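You operate a simulated robot arm through the tools that you are given. There is no shell and no other tool. Be economical: measure what you need, move in short steps, check, and stop when the job is done.

Carry out the task below with a simulated robot arm. There is one attempt and no reset: what you move stays moved.

TASK
Test the yellow probe spool and save its class into the docked thermostat.
Fine: test it on the probe tester, switch the setter on, turn the probe dial to the mark nearest the reading, press SAVE once, switch off, return the spool to its pocket. The thermostat stays docked.

Only the result counts: the job must be done as asked and must still hold three seconds after the hand-in. Knocking over, shifting, dropping, spilling or breaking anything else fails it.

THE ROBOT
A 7-joint arm with a two-finger parallel gripper, fixed in place. Base frame: the origin is at the foot of the arm, x ahead of it, y to its left, z up; the work surface is at about z = 0.85. Units: m, rad, N and s.
With the tool pointing down near the work surface it reaches from about 0.3 to 0.7 m from the base axis. Its first joint turns from -1.152 to 1.152 rad. Payload 1.57 kg.
The TCP is the grasp point between the finger pads, 0.03 m short of the fingertips. In the tool frame z runs along the fingers and y along their closing line. The gripper opens to 0.11 m. The fingers are 0.024 m wide and 0.012 m thick; the gripper's body (0.048 by 0.112 m) begins 0.078 m behind the TCP.
Orientation is that of the tool frame in the base frame, as a unit quaternion [x, y, z, w]. With the fingers straight down and closing along the base's y, the tool's x points along the base's -x, its y along +y and its z along -z.

THE INTERFACE
- The arm moves only by the tool step_arm. Its argument "deltas" is a list of rows, each a list of 7 numbers: the gripper command, from -1 (shut) to 1 (fully open), values between in proportion, then the shift along the base's x, y, z in m, then the turn, a rotation vector about the base's x, y, z in rad. In form: [[fingers, x, y, z, ax, ay, az], ...]. A call has 1 to 12 rows; each row shifts and turns the commanded pose from where the row before left it. A row lasts 0.2 s, in which the tool goes at most 0.05 m and 0.15 rad; a call with a longer step from one row to the next is refused whole, and so is a gripper value outside its range. Where a pose cannot be reached the arm comes as near as it can. A force on the tool above 70 N (or 10 N above the force at the start of the call, whichever is more), or a blocked arm, ends the call early, and 0.2 s more pass. The fingers move at their own pace (about 0.108 m/s each) and stop on an object; they squeeze with about 29 N. The grip force told is the motor's: it shows also when the fingers shut on nothing. Time passes only in rows, and 0.2 s behind the last, so rows that do not move let the fingers close. It gives the time, the measured TCP pose, the force on the tool (base axes), the opening and the grip force at its end, in the units of the frame above (readings bear some noise), and new pictures: "pictures" is both (left out), scene, wrist or none.
- Cameras (640 x 400 px; columns grow to the right, rows downward): "scene" is fixed at [0.1841, -0.4089, 1.4156]; the picture's right is [0.59, -0.81, 0.00], its down [-0.43, -0.31, -0.85] and it looks along [0.68, 0.50, -0.53] (base axes); focal length 259 px, centre (320, 200). "wrist" rides on the gripper at [0.07, 0.016, -0.141] in the tool frame; the picture's right is [-0.23, 0.97, 0.00], its down [-0.86, -0.20, -0.48] and it looks along [-0.47, -0.11, 0.88] (tool axes); focal length 222 px, centre (320, 200). There is no depth. A picture from a camera that has moved, and an enlarged one, comes with that camera's place and axes in the base frame and with its lens. The place of the scene camera against the robot may be out by one fixed shift of up to 0.012 m in any direction.
- inspect(camera, box): a new picture of the part [left, top, right, bottom] of that camera's present view, enlarged. No time passes.
- finish_job(): hands the job in; it is judged then, once.

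Work in short steps. Places have to be worked out from the pictures, the camera data and where the tool is seen: move nearer, look again, correct. Check each grasp and each placing, and mend what went wrong. You have 120 turns and 170 pictures in all, those below and enlarged ones among them. Open the gripper and draw the arm clear of the work before you hand the job in, unless the task says otherwise; then end with one line.

The tools are called after "Emit:" by a JSON object that holds its "name" and its "arguments". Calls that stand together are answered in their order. step_arm: Moves the arm, as the interface text tells. Its arguments: {"type":"object","properties":{"deltas":{"type":"array","items":{"type":"array","items":{"type":"number"}}},"pictures":{"type":"string","enum":["both","scene","wrist","none"]}},"required":["deltas"]} The other tools are called the same way: inspect (camera, box) takes an enlarged picture of a part of a camera's view; finish_job () hands the job in.

At the start:

```text
clock: 0.0
ee_pos: [0.4521, 0.012, 1.2552]
tcp_rot: [0.002, 1.0, -0.001, 0.001]
wrist_force: [0.9, 0.1, -0.3]
gripper_width: 0.1098
finger_force: 0.0
```

scene: 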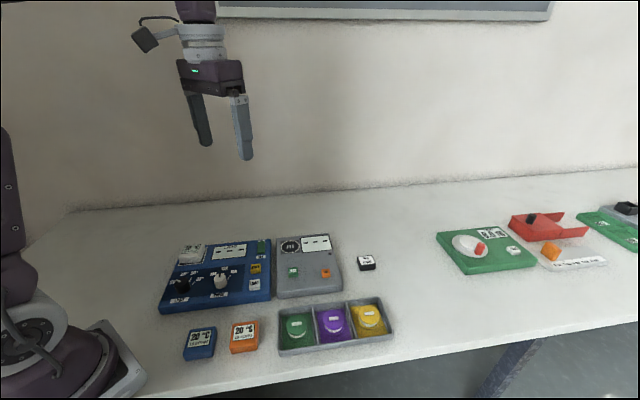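
wrist: 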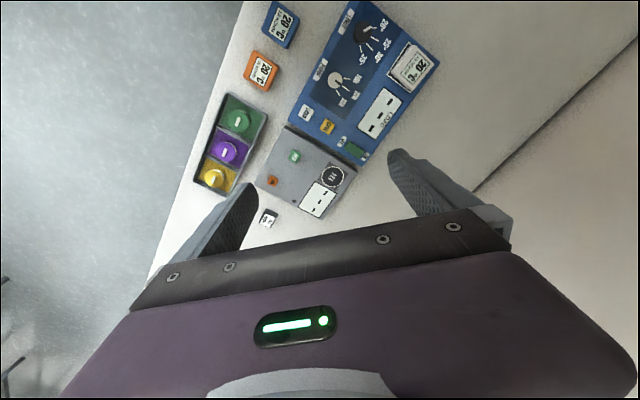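

I start by enlarging the device areas in both cameras to read the labels.

Emit:
{"name": "inspect", "arguments": {"camera": "scene", "box": [150, 220, 290, 320]}}

Emit:
{"name": "inspect", "arguments": {"camera": "scene", "box": [260, 220, 400, 360]}}

Emit:
{"name": "inspect", "arguments": {"camera": "wrist", "box": [180, 0, 460, 230]}}

```text
4.00 times, centred on (220, 270) of scene
camera zoom: at [0.1841, -0.4089, 1.4156], right [0.59, -0.81, 0.0], down [-0.43, -0.31, -0.85], along [0.68, 0.5, -0.53], focal length 1035 px, centre (720, -80)
```

zoom: 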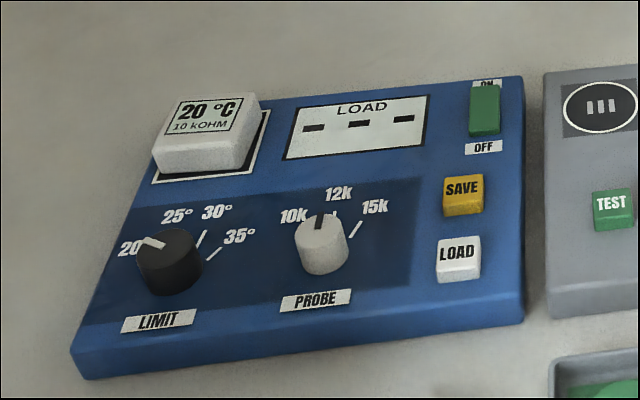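

```text
2.86 times, centred on (330, 290) of scene
camera zoom: at [0.1841, -0.4089, 1.4156], right [0.59, -0.81, 0.0], down [-0.43, -0.31, -0.85], along [0.68, 0.5, -0.53], focal length 739 px, centre (291, -57)
```

zoom: 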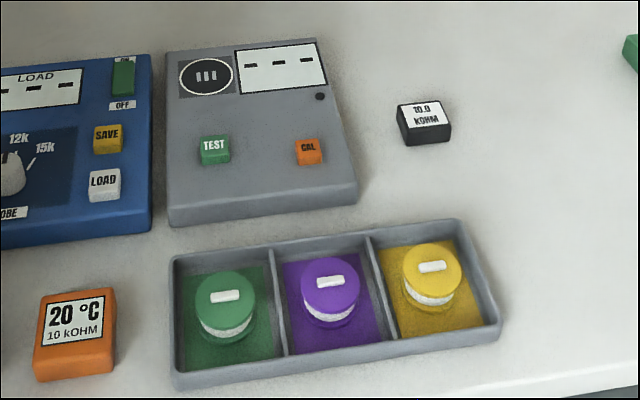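

```text
1.74 times, centred on (320, 115) of wrist
camera zoom: at [0.3825, 0.029, 1.3965], right [0.23, 0.97, 0.0], down [0.85, -0.2, 0.48], along [0.47, -0.11, -0.88], focal length 386 px, centre (320, 348)
```

zoom: 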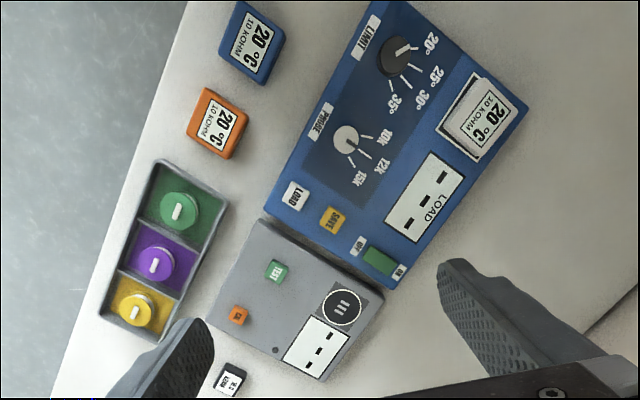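

The devices are clear. The yellow spool is at about (0.534, -0.28). I'll move above the tray and tester for a closer look.

Emit:
{"name": "step_arm", "arguments": {"deltas": [[1, 0.015, -0.035, -0.02, 0, 0, 0], [1, 0.015, -0.035, -0.02, 0, 0, 0], [1, 0.015, -0.035, -0.02, 0, 0, 0], [1, 0.015, -0.035, -0.02, 0, 0, 0], [1, 0.015, -0.035, -0.02, 0, 0, 0], [1, 0.015, -0.035, -0.02, 0, 0, 0], [1, 0, 0, 0, 0, 0, 0]], "pictures": "wrist"}}

```text
clock: 1.6
ee_pos: [0.5442, -0.1968, 1.1372]
tcp_rot: [0.001, 1.0, -0.001, 0.0]
wrist_force: [0.0, 0.4, 0.3]
gripper_width: 0.1099
finger_force: 0.0
camera wrist: at [0.4755, -0.1804, 1.2791], right [0.23, 0.97, 0.0], down [0.85, -0.2, 0.48], along [0.47, -0.11, -0.88], focal length 222 px, centre (320, 200)
```

wrist: 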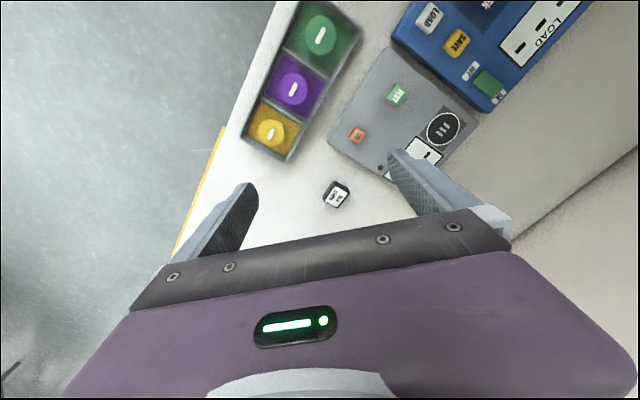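

Emit:
{"name": "inspect", "arguments": {"camera": "wrist", "box": [230, 0, 390, 100]}}

Emit:
{"name": "inspect", "arguments": {"camera": "wrist", "box": [230, 80, 390, 180]}}

Emit:
{"name": "inspect", "arguments": {"camera": "wrist", "box": [330, 60, 490, 210]}}

```text
4.00 times, centred on (310, 50) of wrist
camera zoom: at [0.4755, -0.1804, 1.2791], right [0.23, 0.97, 0.0], down [0.85, -0.2, 0.48], along [0.47, -0.11, -0.88], focal length 888 px, centre (360, 800)
```

zoom: 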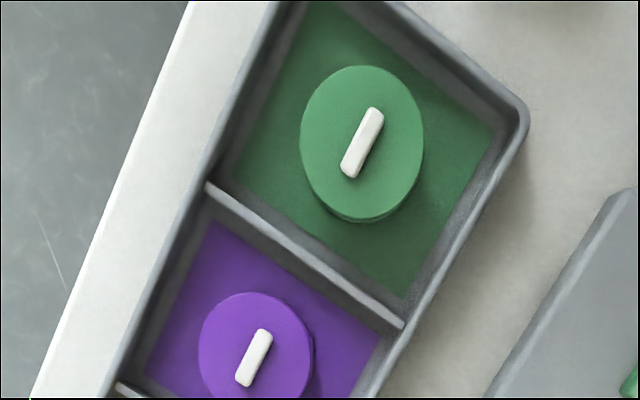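

```text
4.00 times, centred on (310, 130) of wrist
camera zoom: at [0.4755, -0.1804, 1.2791], right [0.23, 0.97, 0.0], down [0.85, -0.2, 0.48], along [0.47, -0.11, -0.88], focal length 888 px, centre (360, 480)
```

zoom: 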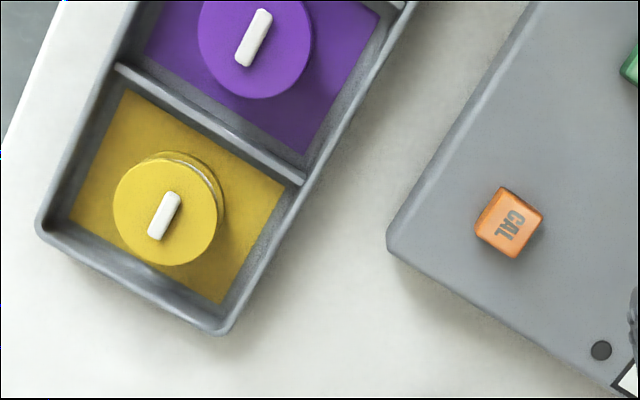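

```text
2.67 times, centred on (410, 135) of wrist
camera zoom: at [0.4755, -0.1804, 1.2791], right [0.23, 0.97, 0.0], down [0.85, -0.2, 0.48], along [0.47, -0.11, -0.88], focal length 592 px, centre (80, 373)
```

zoom: 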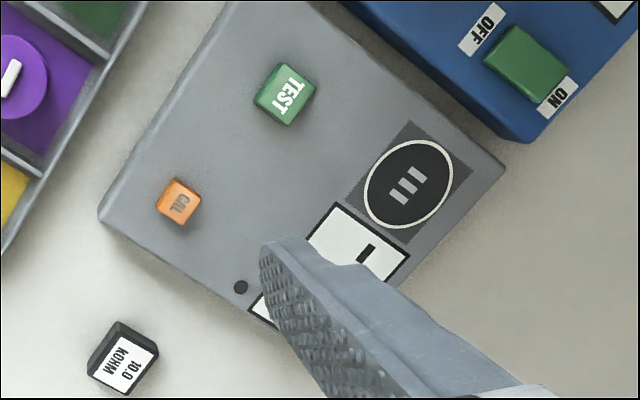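

The yellow spool top is about 45 mm wide and its centre is about (0.537, -0.279). The tray is yawed about 45°. I'll rotate the tool -0.77 rad and go above the spool at a safe height.

Emit:
{"name": "step_arm", "arguments": {"deltas": [[1, -0.001, -0.014, -0.012, 0, 0, -0.128], [1, -0.001, -0.014, -0.012, 0, 0, -0.128], [1, -0.001, -0.014, -0.012, 0, 0, -0.128], [1, -0.001, -0.014, -0.012, 0, 0, -0.128], [1, -0.001, -0.014, -0.012, 0, 0, -0.128], [1, -0.001, -0.013, -0.012, 0, 0, -0.128], [1, 0, 0, 0, 0, 0, 0]], "pictures": "both"}}

```text
clock: 3.2
ee_pos: [0.5373, -0.28, 1.0627]
tcp_rot: [0.375, 0.927, -0.001, 0.001]
wrist_force: [-0.2, -1.4, -0.2]
gripper_width: 0.11
finger_force: 0.1
camera wrist: at [0.4986, -0.2205, 1.2042], right [0.84, 0.54, 0.0], down [0.47, -0.74, 0.48], along [0.26, -0.41, -0.88], focal length 222 px, centre (320, 200)
```

scene: 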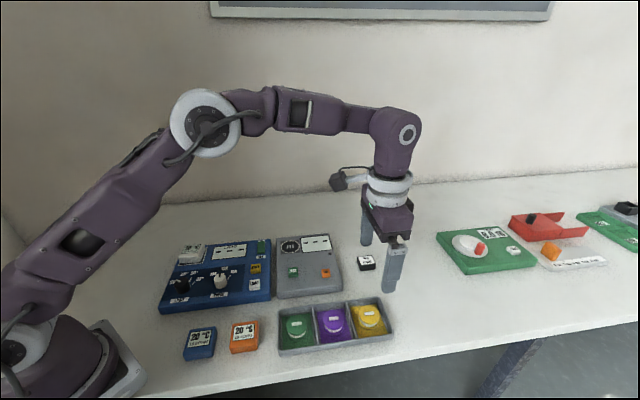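
wrist: 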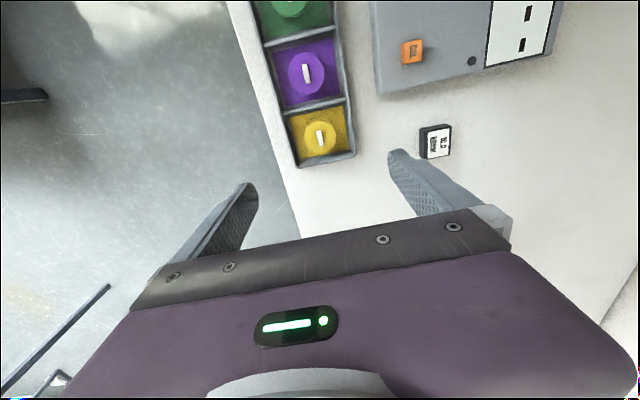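

Next I check the spool from here to estimate its height and exact centre.

Emit:
{"name": "inspect", "arguments": {"camera": "wrist", "box": [260, 90, 380, 180]}}

Emit:
{"name": "inspect", "arguments": {"camera": "scene", "box": [335, 285, 405, 345]}}

```text
4.44 times, centred on (320, 135) of wrist
camera zoom: at [0.4986, -0.2205, 1.2042], right [0.84, 0.54, 0.0], down [0.47, -0.74, 0.48], along [0.26, -0.41, -0.88], focal length 987 px, centre (320, 489)
```

zoom: 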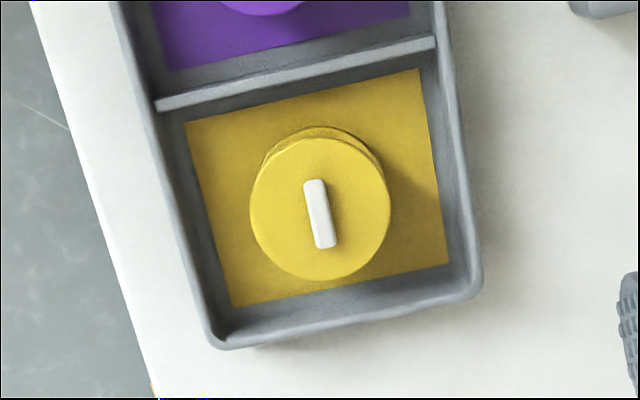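

```text
6.67 times, centred on (370, 315) of scene
camera zoom: at [0.1841, -0.4089, 1.4156], right [0.59, -0.81, 0.0], down [-0.43, -0.31, -0.85], along [0.68, 0.5, -0.53], focal length 1725 px, centre (-13, -567)
```

zoom: 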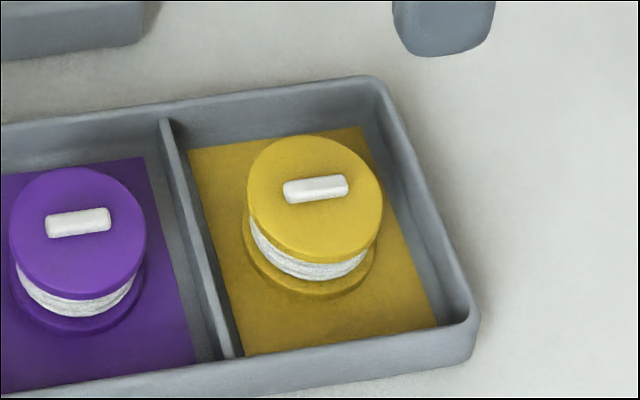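

Both cameras agree on a spool top at z≈0.875 and a centre of about (0.541, -0.285). The fingers must fit between spool and tray walls, so I'll set the opening to about 56 mm and come down to tips at z≈0.895 for a check.

Emit:
{"name": "step_arm", "arguments": {"deltas": [[0.02, 0.003, -0.005, -0.03, 0, 0, 0], [0.02, 0, 0, -0.036, 0, 0, 0], [0.02, 0, 0, -0.036, 0, 0, 0], [0.02, 0, 0, -0.036, 0, 0, 0], [0.02, 0, 0, 0, 0, 0, 0]], "pictures": "both"}}

Emit:
{"name": "inspect", "arguments": {"camera": "wrist", "box": [220, 100, 420, 240]}}

Emit:
{"name": "inspect", "arguments": {"camera": "scene", "box": [335, 265, 405, 345]}}

```text
clock: 4.4
ee_pos: [0.5392, -0.2828, 0.9257]
tcp_rot: [0.374, 0.927, -0.001, 0.001]
wrist_force: [0.1, -0.1, 0.3]
gripper_width: 0.0564
finger_force: 0.0
camera wrist: at [0.5014, -0.222, 1.0664], right [0.84, 0.54, 0.0], down [0.48, -0.74, 0.48], along [0.26, -0.4, -0.88], focal length 222 px, centre (320, 200)
```

scene: 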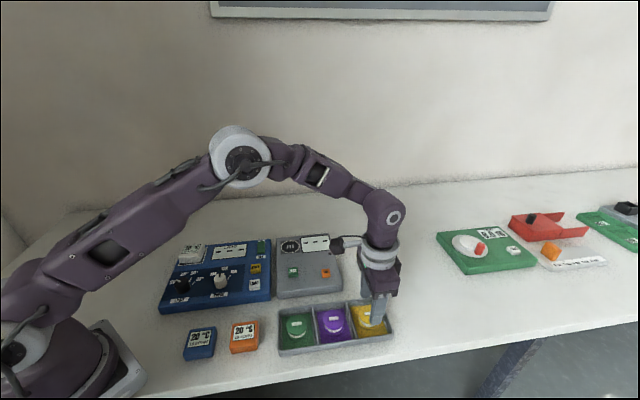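
wrist: 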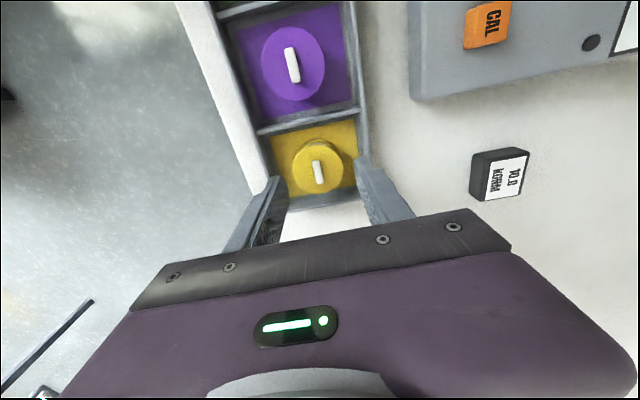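

```text
2.86 times, centred on (320, 170) of wrist
camera zoom: at [0.5014, -0.222, 1.0664], right [0.84, 0.54, 0.0], down [0.48, -0.74, 0.48], along [0.26, -0.4, -0.88], focal length 635 px, centre (320, 286)
```

zoom: 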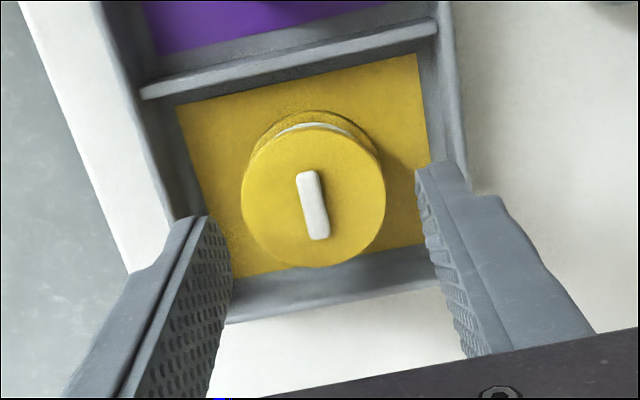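

```text
5.00 times, centred on (370, 305) of scene
camera zoom: at [0.1841, -0.4089, 1.4156], right [0.59, -0.81, 0.0], down [-0.43, -0.31, -0.85], along [0.68, 0.5, -0.53], focal length 1294 px, centre (70, -325)
```

zoom: 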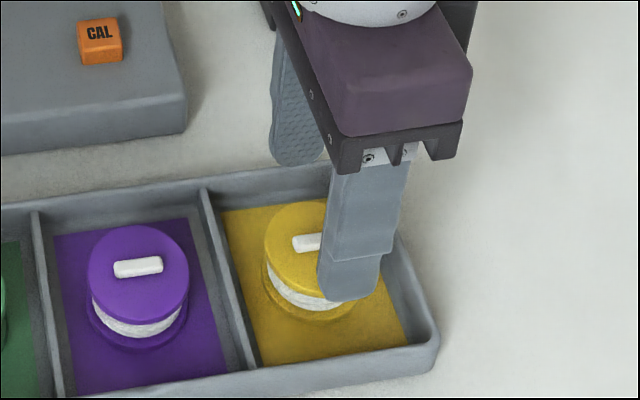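

The spool is centred under the tool within about 1 mm. I'll narrow the opening to 52 mm, descend so the tips just overlap the upper flange, and look before closing.

Emit:
{"name": "step_arm", "arguments": {"deltas": [[-0.055, -0.001, 0, 0, 0, 0, 0], [-0.055, 0, 0, -0.014, 0, 0, 0], [-0.055, 0, 0, -0.013, 0, 0, 0], [-0.055, 0, 0, 0, 0, 0, 0]], "pictures": "wrist"}}

Emit:
{"name": "inspect", "arguments": {"camera": "wrist", "box": [220, 100, 420, 240]}}

Emit:
{"name": "inspect", "arguments": {"camera": "scene", "box": [335, 265, 405, 345]}}

```text
clock: 5.4
ee_pos: [0.5401, -0.2842, 0.8971]
tcp_rot: [0.375, 0.927, -0.001, 0.0]
wrist_force: [0.2, 0.1, 1.0]
gripper_width: 0.0522
finger_force: 0.1
camera wrist: at [0.5012, -0.2235, 1.0396], right [0.84, 0.54, 0.0], down [0.48, -0.74, 0.48], along [0.26, -0.4, -0.88], focal length 222 px, centre (320, 200)
```

wrist: 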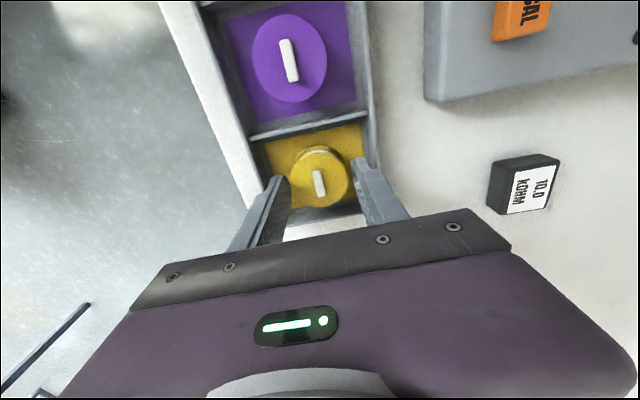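

```text
2.86 times, centred on (320, 170) of wrist
camera zoom: at [0.5012, -0.2235, 1.0396], right [0.84, 0.54, 0.0], down [0.48, -0.74, 0.48], along [0.26, -0.4, -0.88], focal length 635 px, centre (320, 286)
```

zoom: 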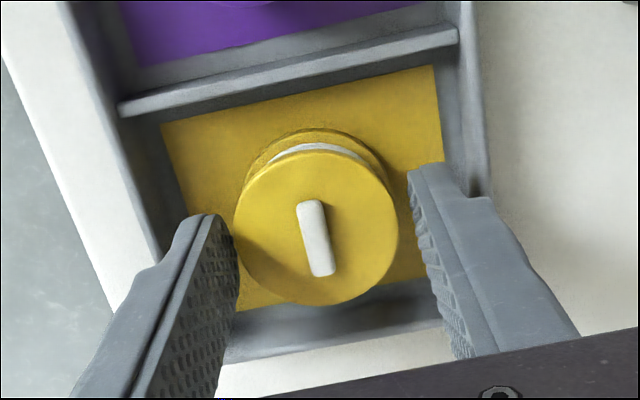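

```text
5.00 times, centred on (370, 305) of scene
camera zoom: at [0.1841, -0.4089, 1.4156], right [0.59, -0.81, 0.0], down [-0.43, -0.31, -0.85], along [0.68, 0.5, -0.53], focal length 1294 px, centre (70, -325)
```

zoom: 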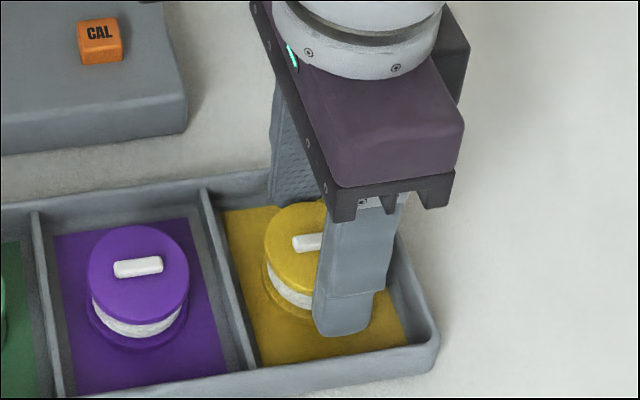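

The fingers straddle the spool with clearance on both sides. I'll go 3 mm deeper and close.

Emit:
{"name": "step_arm", "arguments": {"deltas": [[-0.055, -0.001, 0.001, -0.003, 0, 0, 0], [-0.3, 0, 0, 0, 0, 0, 0], [-1, 0, 0, 0, 0, 0, 0], [-1, 0, 0, 0, 0, 0, 0]], "pictures": "wrist"}}

```text
clock: 6.4
ee_pos: [0.5396, -0.2834, 0.8944]
tcp_rot: [0.375, 0.927, -0.002, 0.0]
wrist_force: [0.3, -0.9, 2.7]
gripper_width: 0.0444
finger_force: 28.5
camera wrist: at [0.5008, -0.2227, 1.0362], right [0.84, 0.54, 0.0], down [0.48, -0.74, 0.48], along [0.26, -0.4, -0.88], focal length 222 px, centre (320, 200)
```

wrist: 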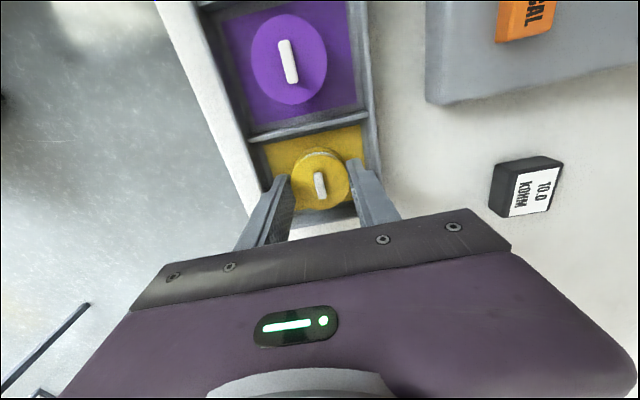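

The grip holds at 44 mm. Now lift and look at it in the scene.

Emit:
{"name": "step_arm", "arguments": {"deltas": [[-1, 0, 0, 0.02, 0, 0, 0], [-1, 0, 0, 0.04, 0, 0, 0], [-1, 0, 0, 0.045, 0, 0, 0], [-1, 0.01, 0.04, 0.01, 0, 0, 0], [-1, 0.01, 0.045, 0, 0, 0, 0], [-1, 0.01, 0.045, 0, 0, 0, 0], [-1, 0.01, 0.045, 0, 0, 0, 0], [-1, 0, 0, 0, 0, 0, 0]], "pictures": "both"}}

Emit:
{"name": "inspect", "arguments": {"camera": "wrist", "box": [220, 40, 460, 220]}}

Emit:
{"name": "inspect", "arguments": {"camera": "scene", "box": [270, 200, 410, 340]}}

```text
clock: 8.2
ee_pos: [0.576, -0.1083, 1.0112]
tcp_rot: [0.375, 0.927, -0.002, 0.0]
wrist_force: [-0.3, -0.4, -0.4]
gripper_width: 0.0447
finger_force: 29.3
camera wrist: at [0.5373, -0.0472, 1.1525], right [0.84, 0.54, 0.0], down [0.48, -0.74, 0.48], along [0.26, -0.4, -0.88], focal length 222 px, centre (320, 200)
```

scene: 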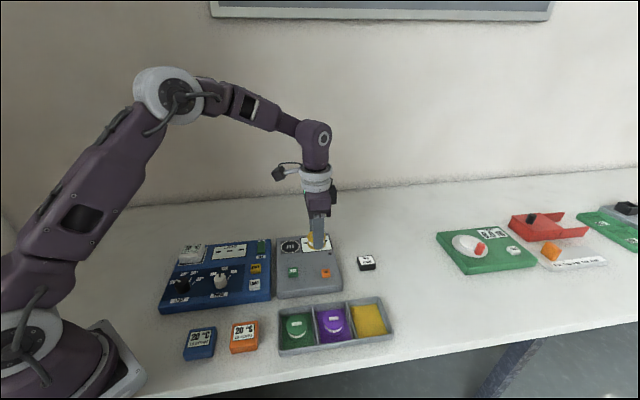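
wrist: 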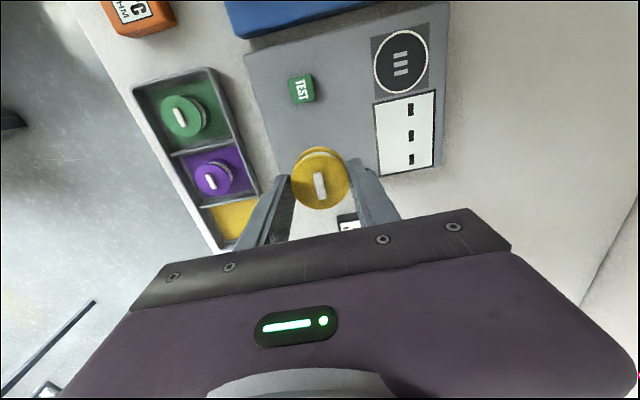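

```text
2.22 times, centred on (340, 130) of wrist
camera zoom: at [0.5373, -0.0472, 1.1525], right [0.84, 0.54, 0.0], down [0.48, -0.74, 0.48], along [0.26, -0.4, -0.88], focal length 494 px, centre (276, 356)
```

zoom: 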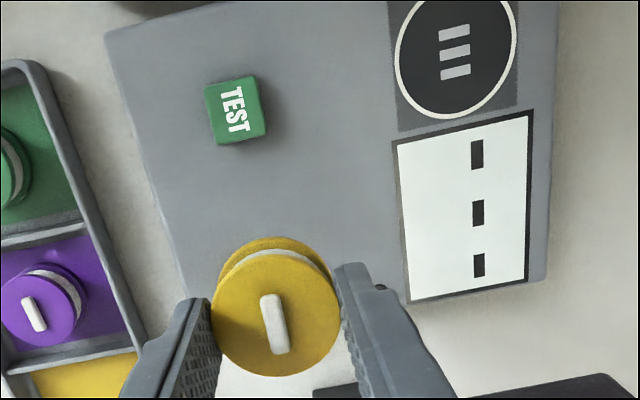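

```text
2.86 times, centred on (340, 270) of scene
camera zoom: at [0.1841, -0.4089, 1.4156], right [0.59, -0.81, 0.0], down [-0.43, -0.31, -0.85], along [0.68, 0.5, -0.53], focal length 739 px, centre (263, 0)
```

zoom: 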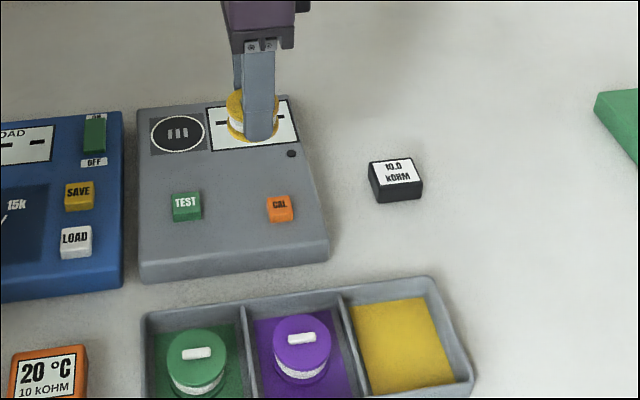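

The spool is held level. From three views the socket is at about (0.602, 0.014), so I'll move above it at z 0.965 and check alignment.

Emit:
{"name": "step_arm", "arguments": {"deltas": [[-1, 0.009, 0.041, 0, 0, 0, 0], [-1, 0.009, 0.041, 0, 0, 0, 0], [-1, 0.008, 0.04, 0, 0, 0, 0], [-1, 0, 0, -0.023, 0, 0, 0], [-1, 0, 0, -0.023, 0, 0, 0], [-1, 0, 0, 0, 0, 0, 0]], "pictures": "both"}}

Emit:
{"name": "inspect", "arguments": {"camera": "wrist", "box": [240, 100, 440, 240]}}

Emit:
{"name": "inspect", "arguments": {"camera": "scene", "box": [250, 190, 360, 290]}}

```text
clock: 9.6
ee_pos: [0.6032, 0.0134, 0.9641]
tcp_rot: [0.374, 0.927, -0.002, 0.0]
wrist_force: [0.0, 0.7, -0.8]
gripper_width: 0.0447
finger_force: 29.2
camera wrist: at [0.5639, 0.0738, 1.1055], right [0.84, 0.54, 0.0], down [0.48, -0.74, 0.48], along [0.26, -0.4, -0.88], focal length 222 px, centre (320, 200)
```

scene: 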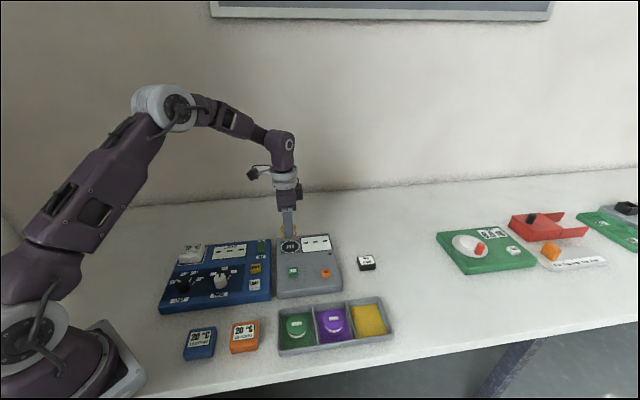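
wrist: 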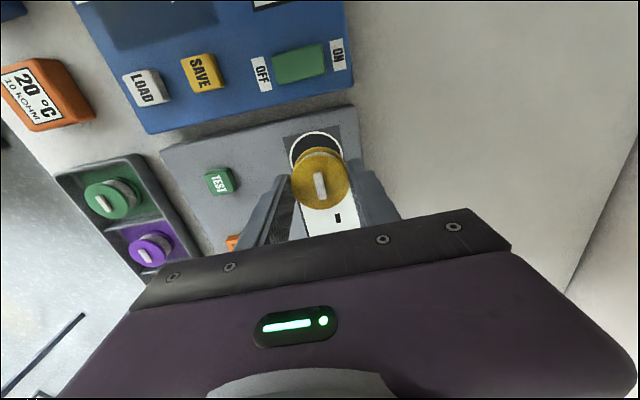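

```text
2.86 times, centred on (340, 170) of wrist
camera zoom: at [0.5639, 0.0738, 1.1055], right [0.84, 0.54, 0.0], down [0.48, -0.74, 0.48], along [0.26, -0.4, -0.88], focal length 635 px, centre (263, 286)
```

zoom: 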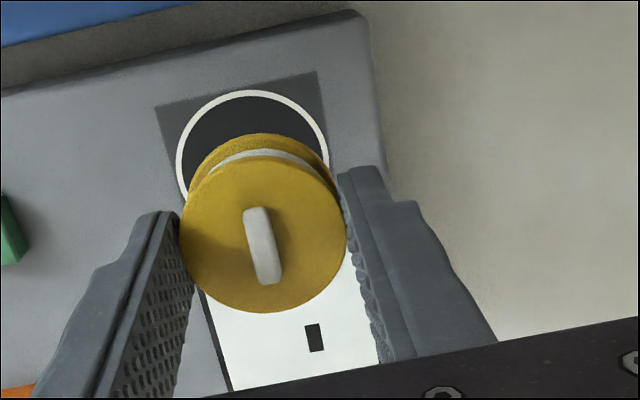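

```text
4.00 times, centred on (305, 240) of scene
camera zoom: at [0.1841, -0.4089, 1.4156], right [0.59, -0.81, 0.0], down [-0.43, -0.31, -0.85], along [0.68, 0.5, -0.53], focal length 1035 px, centre (380, 40)
```

zoom: 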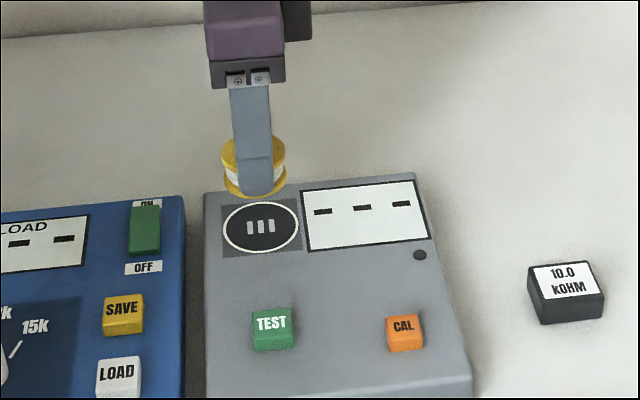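

The socket ring is about 4 mm to the left of the spool axis, at about (0.601, 0.010). I'll shift and descend to just above contact.

Emit:
{"name": "step_arm", "arguments": {"deltas": [[-1, -0.0025, -0.003, 0, 0, 0, 0], [-1, 0, 0, -0.018, 0, 0, 0], [-1, 0, 0, -0.018, 0, 0, 0], [-1, 0, 0, 0, 0, 0, 0]], "pictures": "both"}}

Emit:
{"name": "inspect", "arguments": {"camera": "wrist", "box": [240, 100, 440, 240]}}

Emit:
{"name": "inspect", "arguments": {"camera": "scene", "box": [260, 210, 330, 260]}}

```text
clock: 10.6
ee_pos: [0.5997, 0.0076, 0.9291]
tcp_rot: [0.374, 0.927, -0.001, 0.0]
wrist_force: [-0.3, -0.1, -1.4]
gripper_width: 0.0444
finger_force: 29.1
camera wrist: at [0.5605, 0.0687, 1.0704], right [0.84, 0.54, 0.0], down [0.48, -0.74, 0.48], along [0.26, -0.4, -0.88], focal length 222 px, centre (320, 200)
```

scene: 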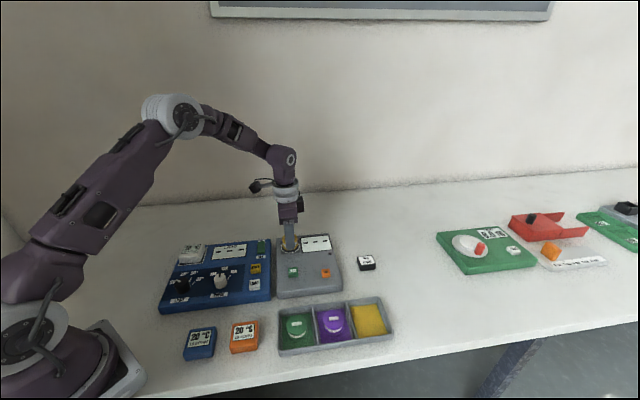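
wrist: 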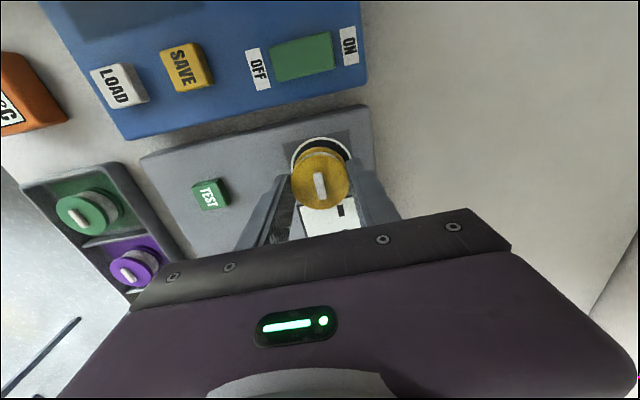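

```text
2.86 times, centred on (340, 170) of wrist
camera zoom: at [0.5605, 0.0687, 1.0704], right [0.84, 0.54, 0.0], down [0.48, -0.74, 0.48], along [0.26, -0.4, -0.88], focal length 635 px, centre (263, 286)
```

zoom: 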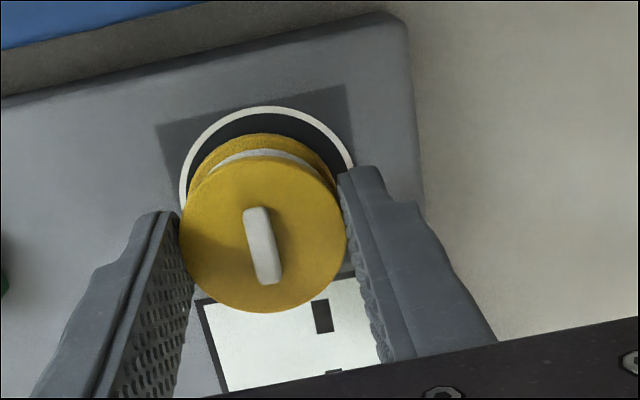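

```text
8.00 times, centred on (295, 235) of scene
camera zoom: at [0.1841, -0.4089, 1.4156], right [0.59, -0.81, 0.0], down [-0.43, -0.31, -0.85], along [0.68, 0.5, -0.53], focal length 2070 px, centre (520, -80)
```

zoom: 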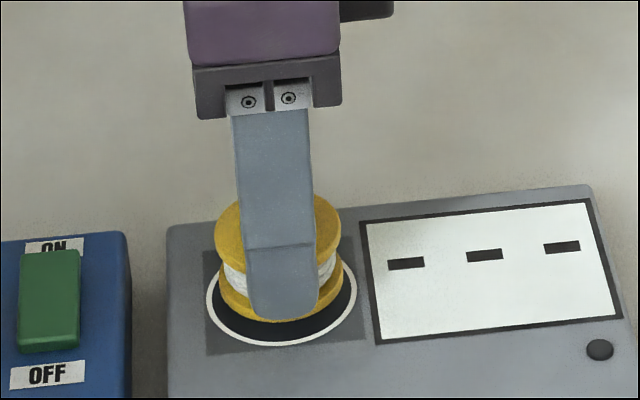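

Alignment is within a few mm, depending on the exact tester height. I'll descend 6 mm more and look again at the gap.

Emit:
{"name": "step_arm", "arguments": {"deltas": [[-1, 0, 0.0015, -0.003, 0, 0, 0], [-1, 0, 0, -0.003, 0, 0, 0], [-1, 0, 0, 0, 0, 0, 0]], "pictures": "none"}}

Emit:
{"name": "inspect", "arguments": {"camera": "wrist", "box": [240, 100, 440, 240]}}

Emit:
{"name": "inspect", "arguments": {"camera": "scene", "box": [260, 210, 330, 260]}}

```text
clock: 11.4
ee_pos: [0.6006, 0.0098, 0.9215]
tcp_rot: [0.375, 0.927, -0.001, 0.0]
wrist_force: [0.0, -0.3, -0.5]
gripper_width: 0.0445
finger_force: 28.6
```

```text
2.86 times, centred on (340, 170) of wrist
camera zoom: at [0.5612, 0.0704, 1.064], right [0.84, 0.54, 0.0], down [0.48, -0.74, 0.48], along [0.26, -0.4, -0.88], focal length 635 px, centre (263, 286)
```

zoom: 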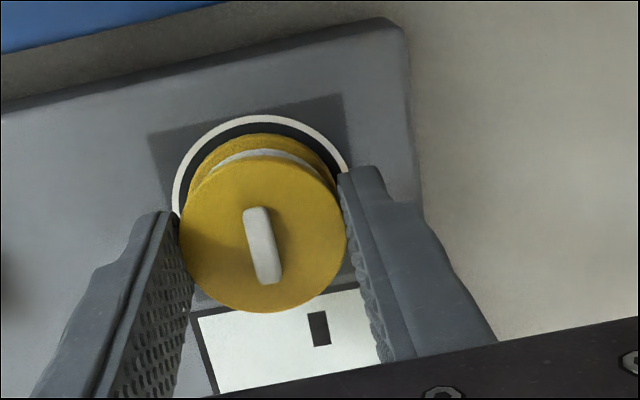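

```text
8.00 times, centred on (295, 235) of scene
camera zoom: at [0.1841, -0.4089, 1.4156], right [0.59, -0.81, 0.0], down [-0.43, -0.31, -0.85], along [0.68, 0.5, -0.53], focal length 2070 px, centre (520, -80)
```

zoom: 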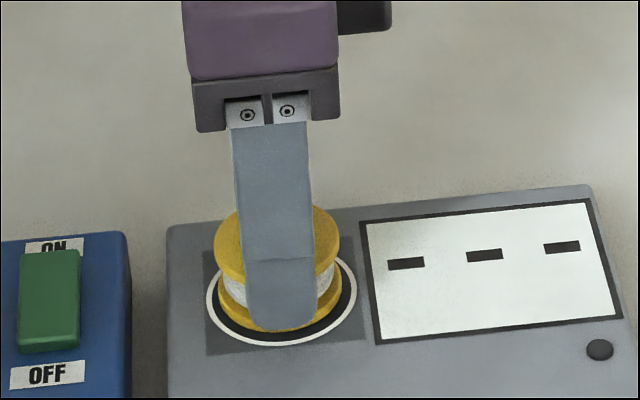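

The spool is nearly concentric with the ring and only a few mm above it. I'll lower it in small steps until contact.

Emit:
{"name": "step_arm", "arguments": {"deltas": [[-1, 0, 0, -0.002, 0, 0, 0], [-1, 0, 0, -0.002, 0, 0, 0], [-1, 0, 0, 0, 0, 0, 0]], "pictures": "none"}}

Emit:
{"name": "inspect", "arguments": {"camera": "scene", "box": [260, 210, 330, 260]}}

```text
clock: 12.2
ee_pos: [0.601, 0.0099, 0.9176]
tcp_rot: [0.375, 0.927, -0.001, 0.001]
wrist_force: [-3.1, -0.5, 16.8]
gripper_width: 0.0446
finger_force: 28.7
```

```text
8.00 times, centred on (295, 235) of scene
camera zoom: at [0.1837, -0.4089, 1.4156], right [0.59, -0.81, 0.0], down [-0.43, -0.31, -0.85], along [0.69, 0.5, -0.53], focal length 2070 px, centre (520, -80)
```

zoom: 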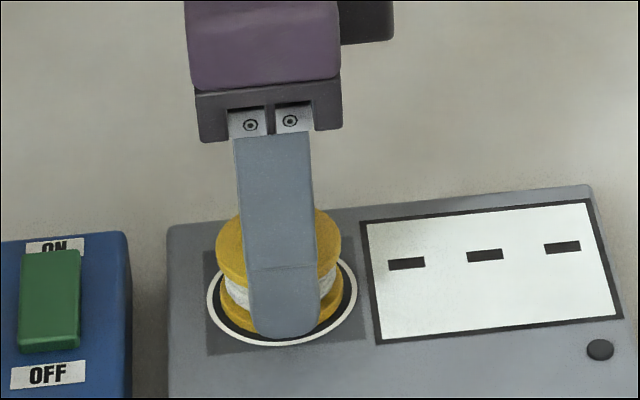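

Contact is at z≈0.918 with 17 N, and the spool sits inside the ring. I'll release and rise.

Emit:
{"name": "step_arm", "arguments": {"deltas": [[-1, 0, 0, 0.001, 0, 0, 0], [0.0, 0, 0, 0, 0, 0, 0], [0.1, 0, 0, 0, 0, 0, 0], [0.1, 0, 0, 0.03, 0, 0, 0], [0.1, 0, 0, 0.04, 0, 0, 0], [0.1, 0, 0, 0.03, 0, 0, 0], [0.1, -0.02, -0.02, 0, 0, 0, 0]], "pictures": "both"}}

Emit:
{"name": "inspect", "arguments": {"camera": "scene", "box": [250, 210, 350, 300]}}

Emit:
{"name": "inspect", "arguments": {"camera": "wrist", "box": [160, 60, 420, 240]}}

```text
clock: 13.8
ee_pos: [0.5792, -0.0094, 1.0157]
tcp_rot: [0.375, 0.927, -0.001, 0.001]
wrist_force: [-0.1, 0.3, 0.4]
gripper_width: 0.0606
finger_force: 0.1
camera wrist: at [0.5408, 0.0514, 1.1587], right [0.84, 0.54, 0.0], down [0.48, -0.74, 0.48], along [0.26, -0.4, -0.88], focal length 222 px, centre (320, 200)
```

scene: 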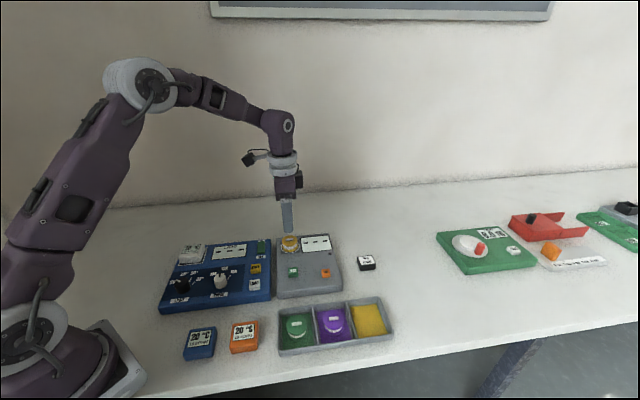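
wrist: 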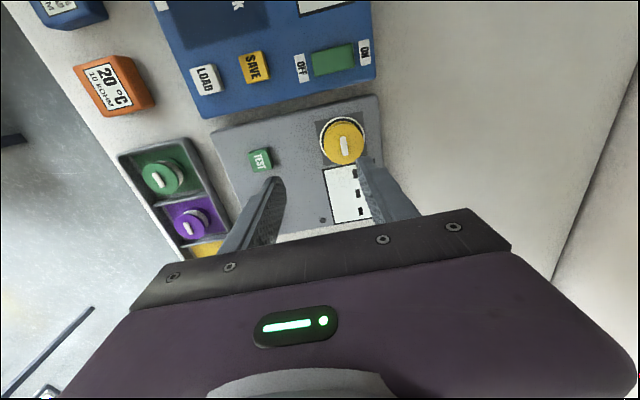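

```text
4.44 times, centred on (300, 255) of scene
camera zoom: at [0.1841, -0.4089, 1.4156], right [0.59, -0.81, 0.0], down [-0.43, -0.31, -0.85], along [0.68, 0.5, -0.53], focal length 1150 px, centre (409, -44)
```

zoom: 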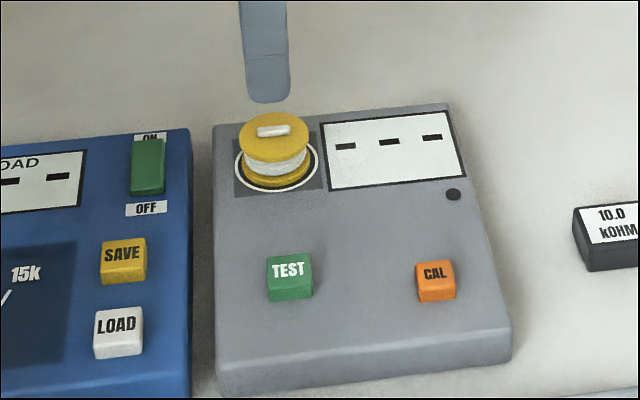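

```text
2.22 times, centred on (290, 150) of wrist
camera zoom: at [0.5408, 0.0514, 1.1587], right [0.84, 0.54, 0.0], down [0.48, -0.74, 0.48], along [0.26, -0.4, -0.88], focal length 494 px, centre (387, 311)
```

zoom: 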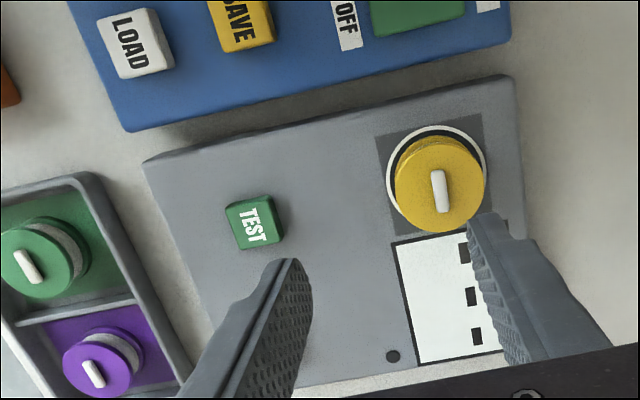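

The spool sits in the ring and the TEST button is at about (0.528, -0.062). I'll close the fingers and hover above it.

Emit:
{"name": "step_arm", "arguments": {"deltas": [[-1, -0.025, -0.026, 0, 0, 0, 0], [-1, -0.026, -0.0265, 0, 0, 0, 0], [-1, 0, 0, -0.035, 0, 0, 0], [-1, 0, 0, -0.035, 0, 0, 0], [-1, 0, 0, 0, 0, 0, 0]], "pictures": "none"}}

Emit:
{"name": "inspect", "arguments": {"camera": "wrist", "box": [240, 100, 440, 240]}}

Emit:
{"name": "inspect", "arguments": {"camera": "scene", "box": [250, 220, 350, 300]}}

```text
clock: 15.0
ee_pos: [0.5264, -0.0636, 0.9501]
tcp_rot: [0.375, 0.927, -0.001, 0.001]
wrist_force: [0.6, -0.8, 0.2]
gripper_width: 0.0003
finger_force: 21.0
```

```text
2.86 times, centred on (340, 170) of wrist
camera zoom: at [0.4881, -0.0039, 1.0914], right [0.84, 0.54, 0.0], down [0.48, -0.74, 0.48], along [0.26, -0.4, -0.88], focal length 635 px, centre (263, 286)
```

zoom: 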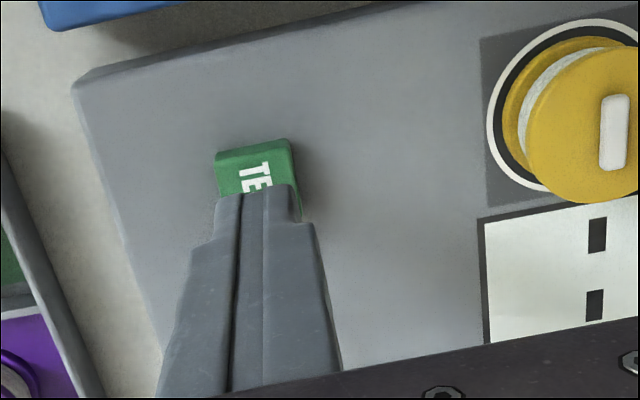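

```text
5.00 times, centred on (300, 260) of scene
camera zoom: at [0.1841, -0.4089, 1.4156], right [0.59, -0.81, 0.0], down [-0.43, -0.31, -0.85], along [0.68, 0.5, -0.53], focal length 1294 px, centre (420, -100)
```

zoom: 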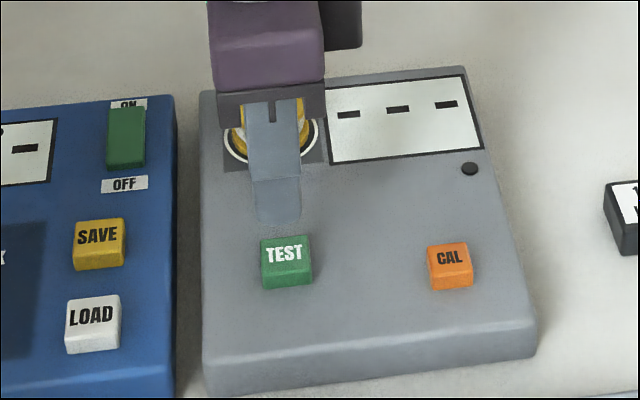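

The tip is centred on TEST within about 2 mm. I'll correct and descend in small steps to find contact.

Emit:
{"name": "step_arm", "arguments": {"deltas": [[-1, -0.0015, -0.001, -0.015, 0, 0, 0], [-1, 0, 0, -0.01, 0, 0, 0], [-1, 0, 0, -0.003, 0, 0, 0], [-1, 0, 0, -0.002, 0, 0, 0]], "pictures": "none"}}

Emit:
{"name": "inspect", "arguments": {"camera": "scene", "box": [250, 220, 350, 300]}}

```text
clock: 16.0
ee_pos: [0.5265, -0.0636, 0.9193]
tcp_rot: [0.374, 0.927, -0.001, 0.001]
wrist_force: [-0.5, -0.6, 1.3]
gripper_width: 0.0
finger_force: 21.1
```

```text
5.00 times, centred on (300, 260) of scene
camera zoom: at [0.1841, -0.4089, 1.4156], right [0.59, -0.81, 0.0], down [-0.43, -0.31, -0.85], along [0.68, 0.5, -0.53], focal length 1294 px, centre (420, -100)
```

zoom: 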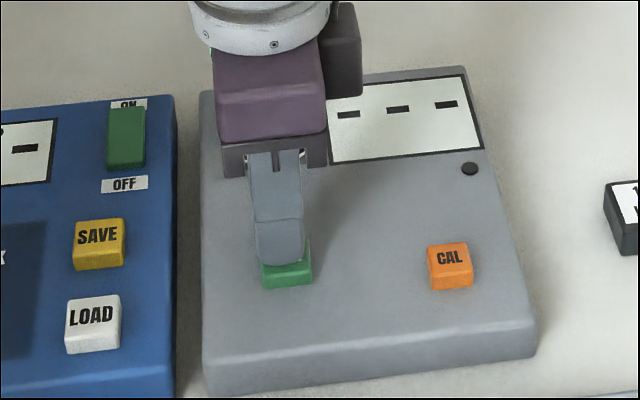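

Not yet pressed: the tip is right over the button at z≈0.889. I'll press another 3 mm in small steps.

Emit:
{"name": "step_arm", "arguments": {"deltas": [[-1, 0, 0, -0.001, 0, 0, 0], [-1, 0, 0, -0.001, 0, 0, 0], [-1, 0, 0, -0.001, 0, 0, 0], [-1, 0, 0, 0, 0, 0, 0]], "pictures": "none"}}

Emit:
{"name": "inspect", "arguments": {"camera": "scene", "box": [250, 220, 350, 300]}}

```text
clock: 17.0
ee_pos: [0.5285, -0.0628, 0.9163]
tcp_rot: [0.374, 0.927, -0.002, 0.0]
wrist_force: [0.7, 0.9, 3.9]
gripper_width: 0.0003
finger_force: 21.2
```

```text
5.00 times, centred on (300, 260) of scene
camera zoom: at [0.1841, -0.4088, 1.4156], right [0.59, -0.81, 0.0], down [-0.43, -0.31, -0.85], along [0.68, 0.5, -0.53], focal length 1294 px, centre (420, -100)
```

zoom: 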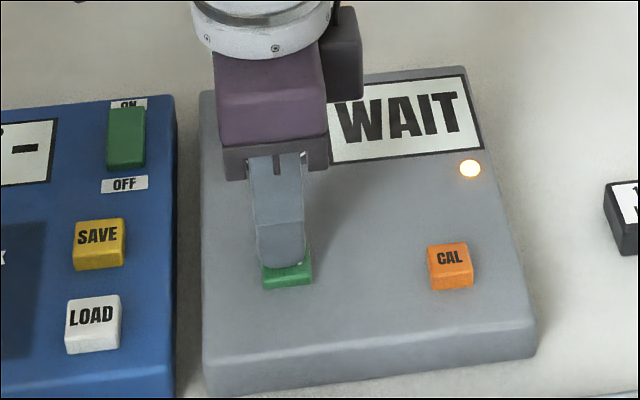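

The tester shows WAIT, so the press registered at about 4 N. I'll raise and wait.

Emit:
{"name": "step_arm", "arguments": {"deltas": [[-1, 0, 0, 0.01, 0, 0, 0], [-1, 0, 0, 0.04, 0, 0, 0], [-1, 0, 0, 0.04, 0, 0, 0], [-1, -0.01, -0.02, 0, 0, 0, 0], [-1, 0, 0, 0, 0, 0, 0], [-1, 0, 0, 0, 0, 0, 0], [-1, 0, 0, 0, 0, 0, 0], [-1, 0, 0, 0, 0, 0, 0]], "pictures": "none"}}

Emit:
{"name": "inspect", "arguments": {"camera": "scene", "box": [250, 220, 350, 300]}}

```text
clock: 18.8
ee_pos: [0.5177, -0.0818, 1.0062]
tcp_rot: [0.374, 0.928, -0.001, 0.0]
wrist_force: [-0.7, -0.7, 0.3]
gripper_width: 0.0003
finger_force: 21.3
```

```text
5.00 times, centred on (300, 260) of scene
camera zoom: at [0.1841, -0.4089, 1.4156], right [0.59, -0.81, 0.0], down [-0.43, -0.31, -0.85], along [0.68, 0.5, -0.53], focal length 1294 px, centre (420, -100)
```

zoom: 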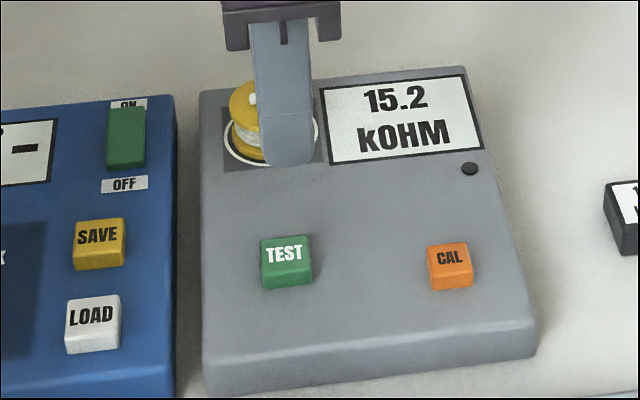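

The reading is 15.2 kΩ, so the mark is 15k. Now I move toward the setter to look at the switch, dial and SAVE up close.

Emit:
{"name": "step_arm", "arguments": {"deltas": [[-1, 0, 0.02, 0.04, 0, 0, 0], [-1, 0, 0.03, 0.02, 0, 0, 0], [-1, 0, 0.03, 0, 0, 0, 0], [-1, 0, 0, 0, 0, 0, 0]], "pictures": "wrist"}}

Emit:
{"name": "inspect", "arguments": {"camera": "wrist", "box": [140, 0, 400, 180]}}

Emit:
{"name": "inspect", "arguments": {"camera": "scene", "box": [155, 230, 275, 315]}}

```text
clock: 19.8
ee_pos: [0.5191, -0.0017, 1.0672]
tcp_rot: [0.375, 0.927, -0.002, 0.0]
wrist_force: [0.8, 0.3, 0.4]
gripper_width: 0.0001
finger_force: 21.5
camera wrist: at [0.48, 0.0597, 1.2088], right [0.84, 0.54, 0.0], down [0.48, -0.74, 0.48], along [0.26, -0.4, -0.88], focal length 222 px, centre (320, 200)
```

wrist: 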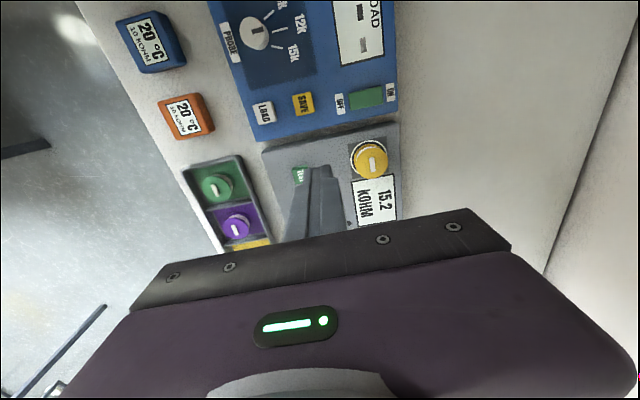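

```text
2.22 times, centred on (270, 90) of wrist
camera zoom: at [0.48, 0.0597, 1.2088], right [0.84, 0.54, 0.0], down [0.48, -0.74, 0.48], along [0.26, -0.4, -0.88], focal length 494 px, centre (431, 444)
```

zoom: 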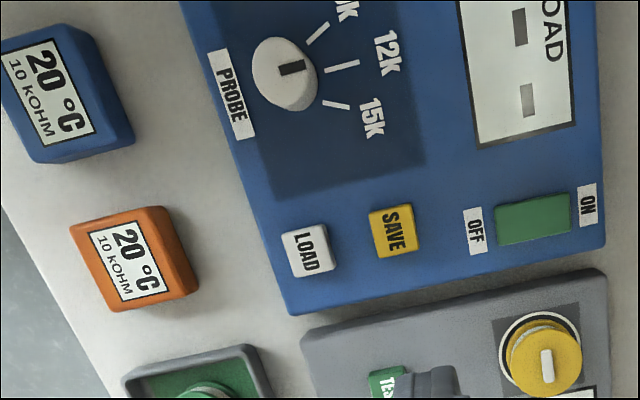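

```text
4.71 times, centred on (215, 272) of scene
camera zoom: at [0.1841, -0.4089, 1.4156], right [0.59, -0.81, 0.0], down [-0.43, -0.31, -0.85], along [0.68, 0.5, -0.53], focal length 1218 px, centre (814, -141)
```

zoom: 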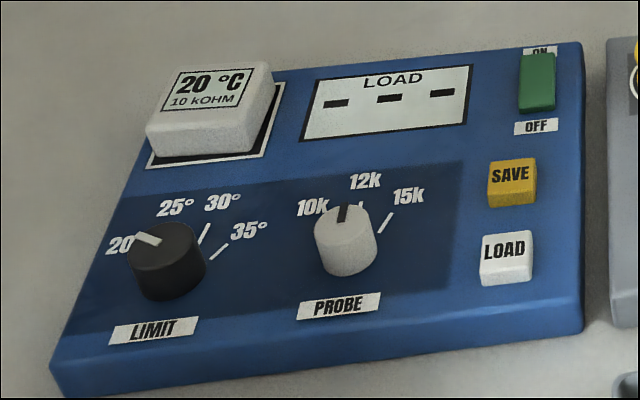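

The switch is a rocker with its ON end raised, centred at about (0.542, 0.075) with the ON end toward (0.552, 0.084). I'll hover the closed fingers above the ON half.

Emit:
{"name": "step_arm", "arguments": {"deltas": [[-1, 0.011, 0.028, -0.02, 0, 0, 0], [-1, 0.011, 0.028, -0.03, 0, 0, 0], [-1, 0.01, 0.028, -0.03, 0, 0, 0], [-1, 0, 0, -0.032, 0, 0, 0], [-1, 0, 0, 0, 0, 0, 0]], "pictures": "none"}}

Emit:
{"name": "inspect", "arguments": {"camera": "wrist", "box": [220, 80, 460, 240]}}

Emit:
{"name": "inspect", "arguments": {"camera": "scene", "box": [210, 220, 300, 290]}}

```text
clock: 21.0
ee_pos: [0.5461, 0.0798, 0.9532]
tcp_rot: [0.375, 0.927, -0.001, 0.0]
wrist_force: [-1.0, -0.2, -0.8]
gripper_width: 0.0
finger_force: 21.3
```

```text
2.50 times, centred on (340, 160) of wrist
camera zoom: at [0.5082, 0.1405, 1.0949], right [0.84, 0.54, 0.0], down [0.48, -0.74, 0.48], along [0.26, -0.4, -0.88], focal length 555 px, centre (270, 300)
```

zoom: 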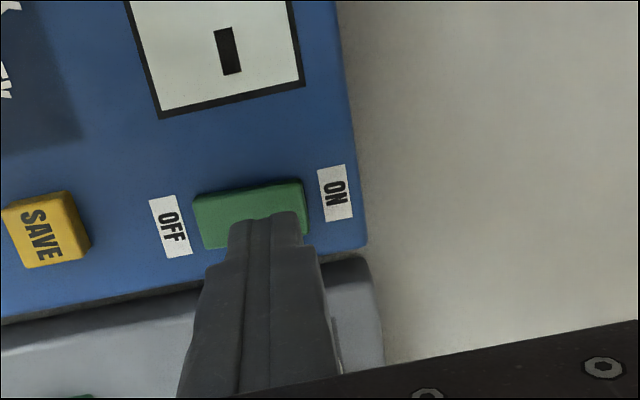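

```text
5.71 times, centred on (255, 255) of scene
camera zoom: at [0.1841, -0.4089, 1.4156], right [0.59, -0.81, 0.0], down [-0.43, -0.31, -0.85], along [0.68, 0.5, -0.53], focal length 1478 px, centre (691, -114)
```

zoom: 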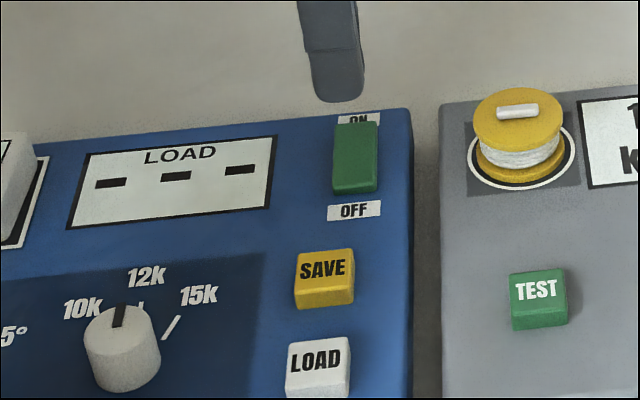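

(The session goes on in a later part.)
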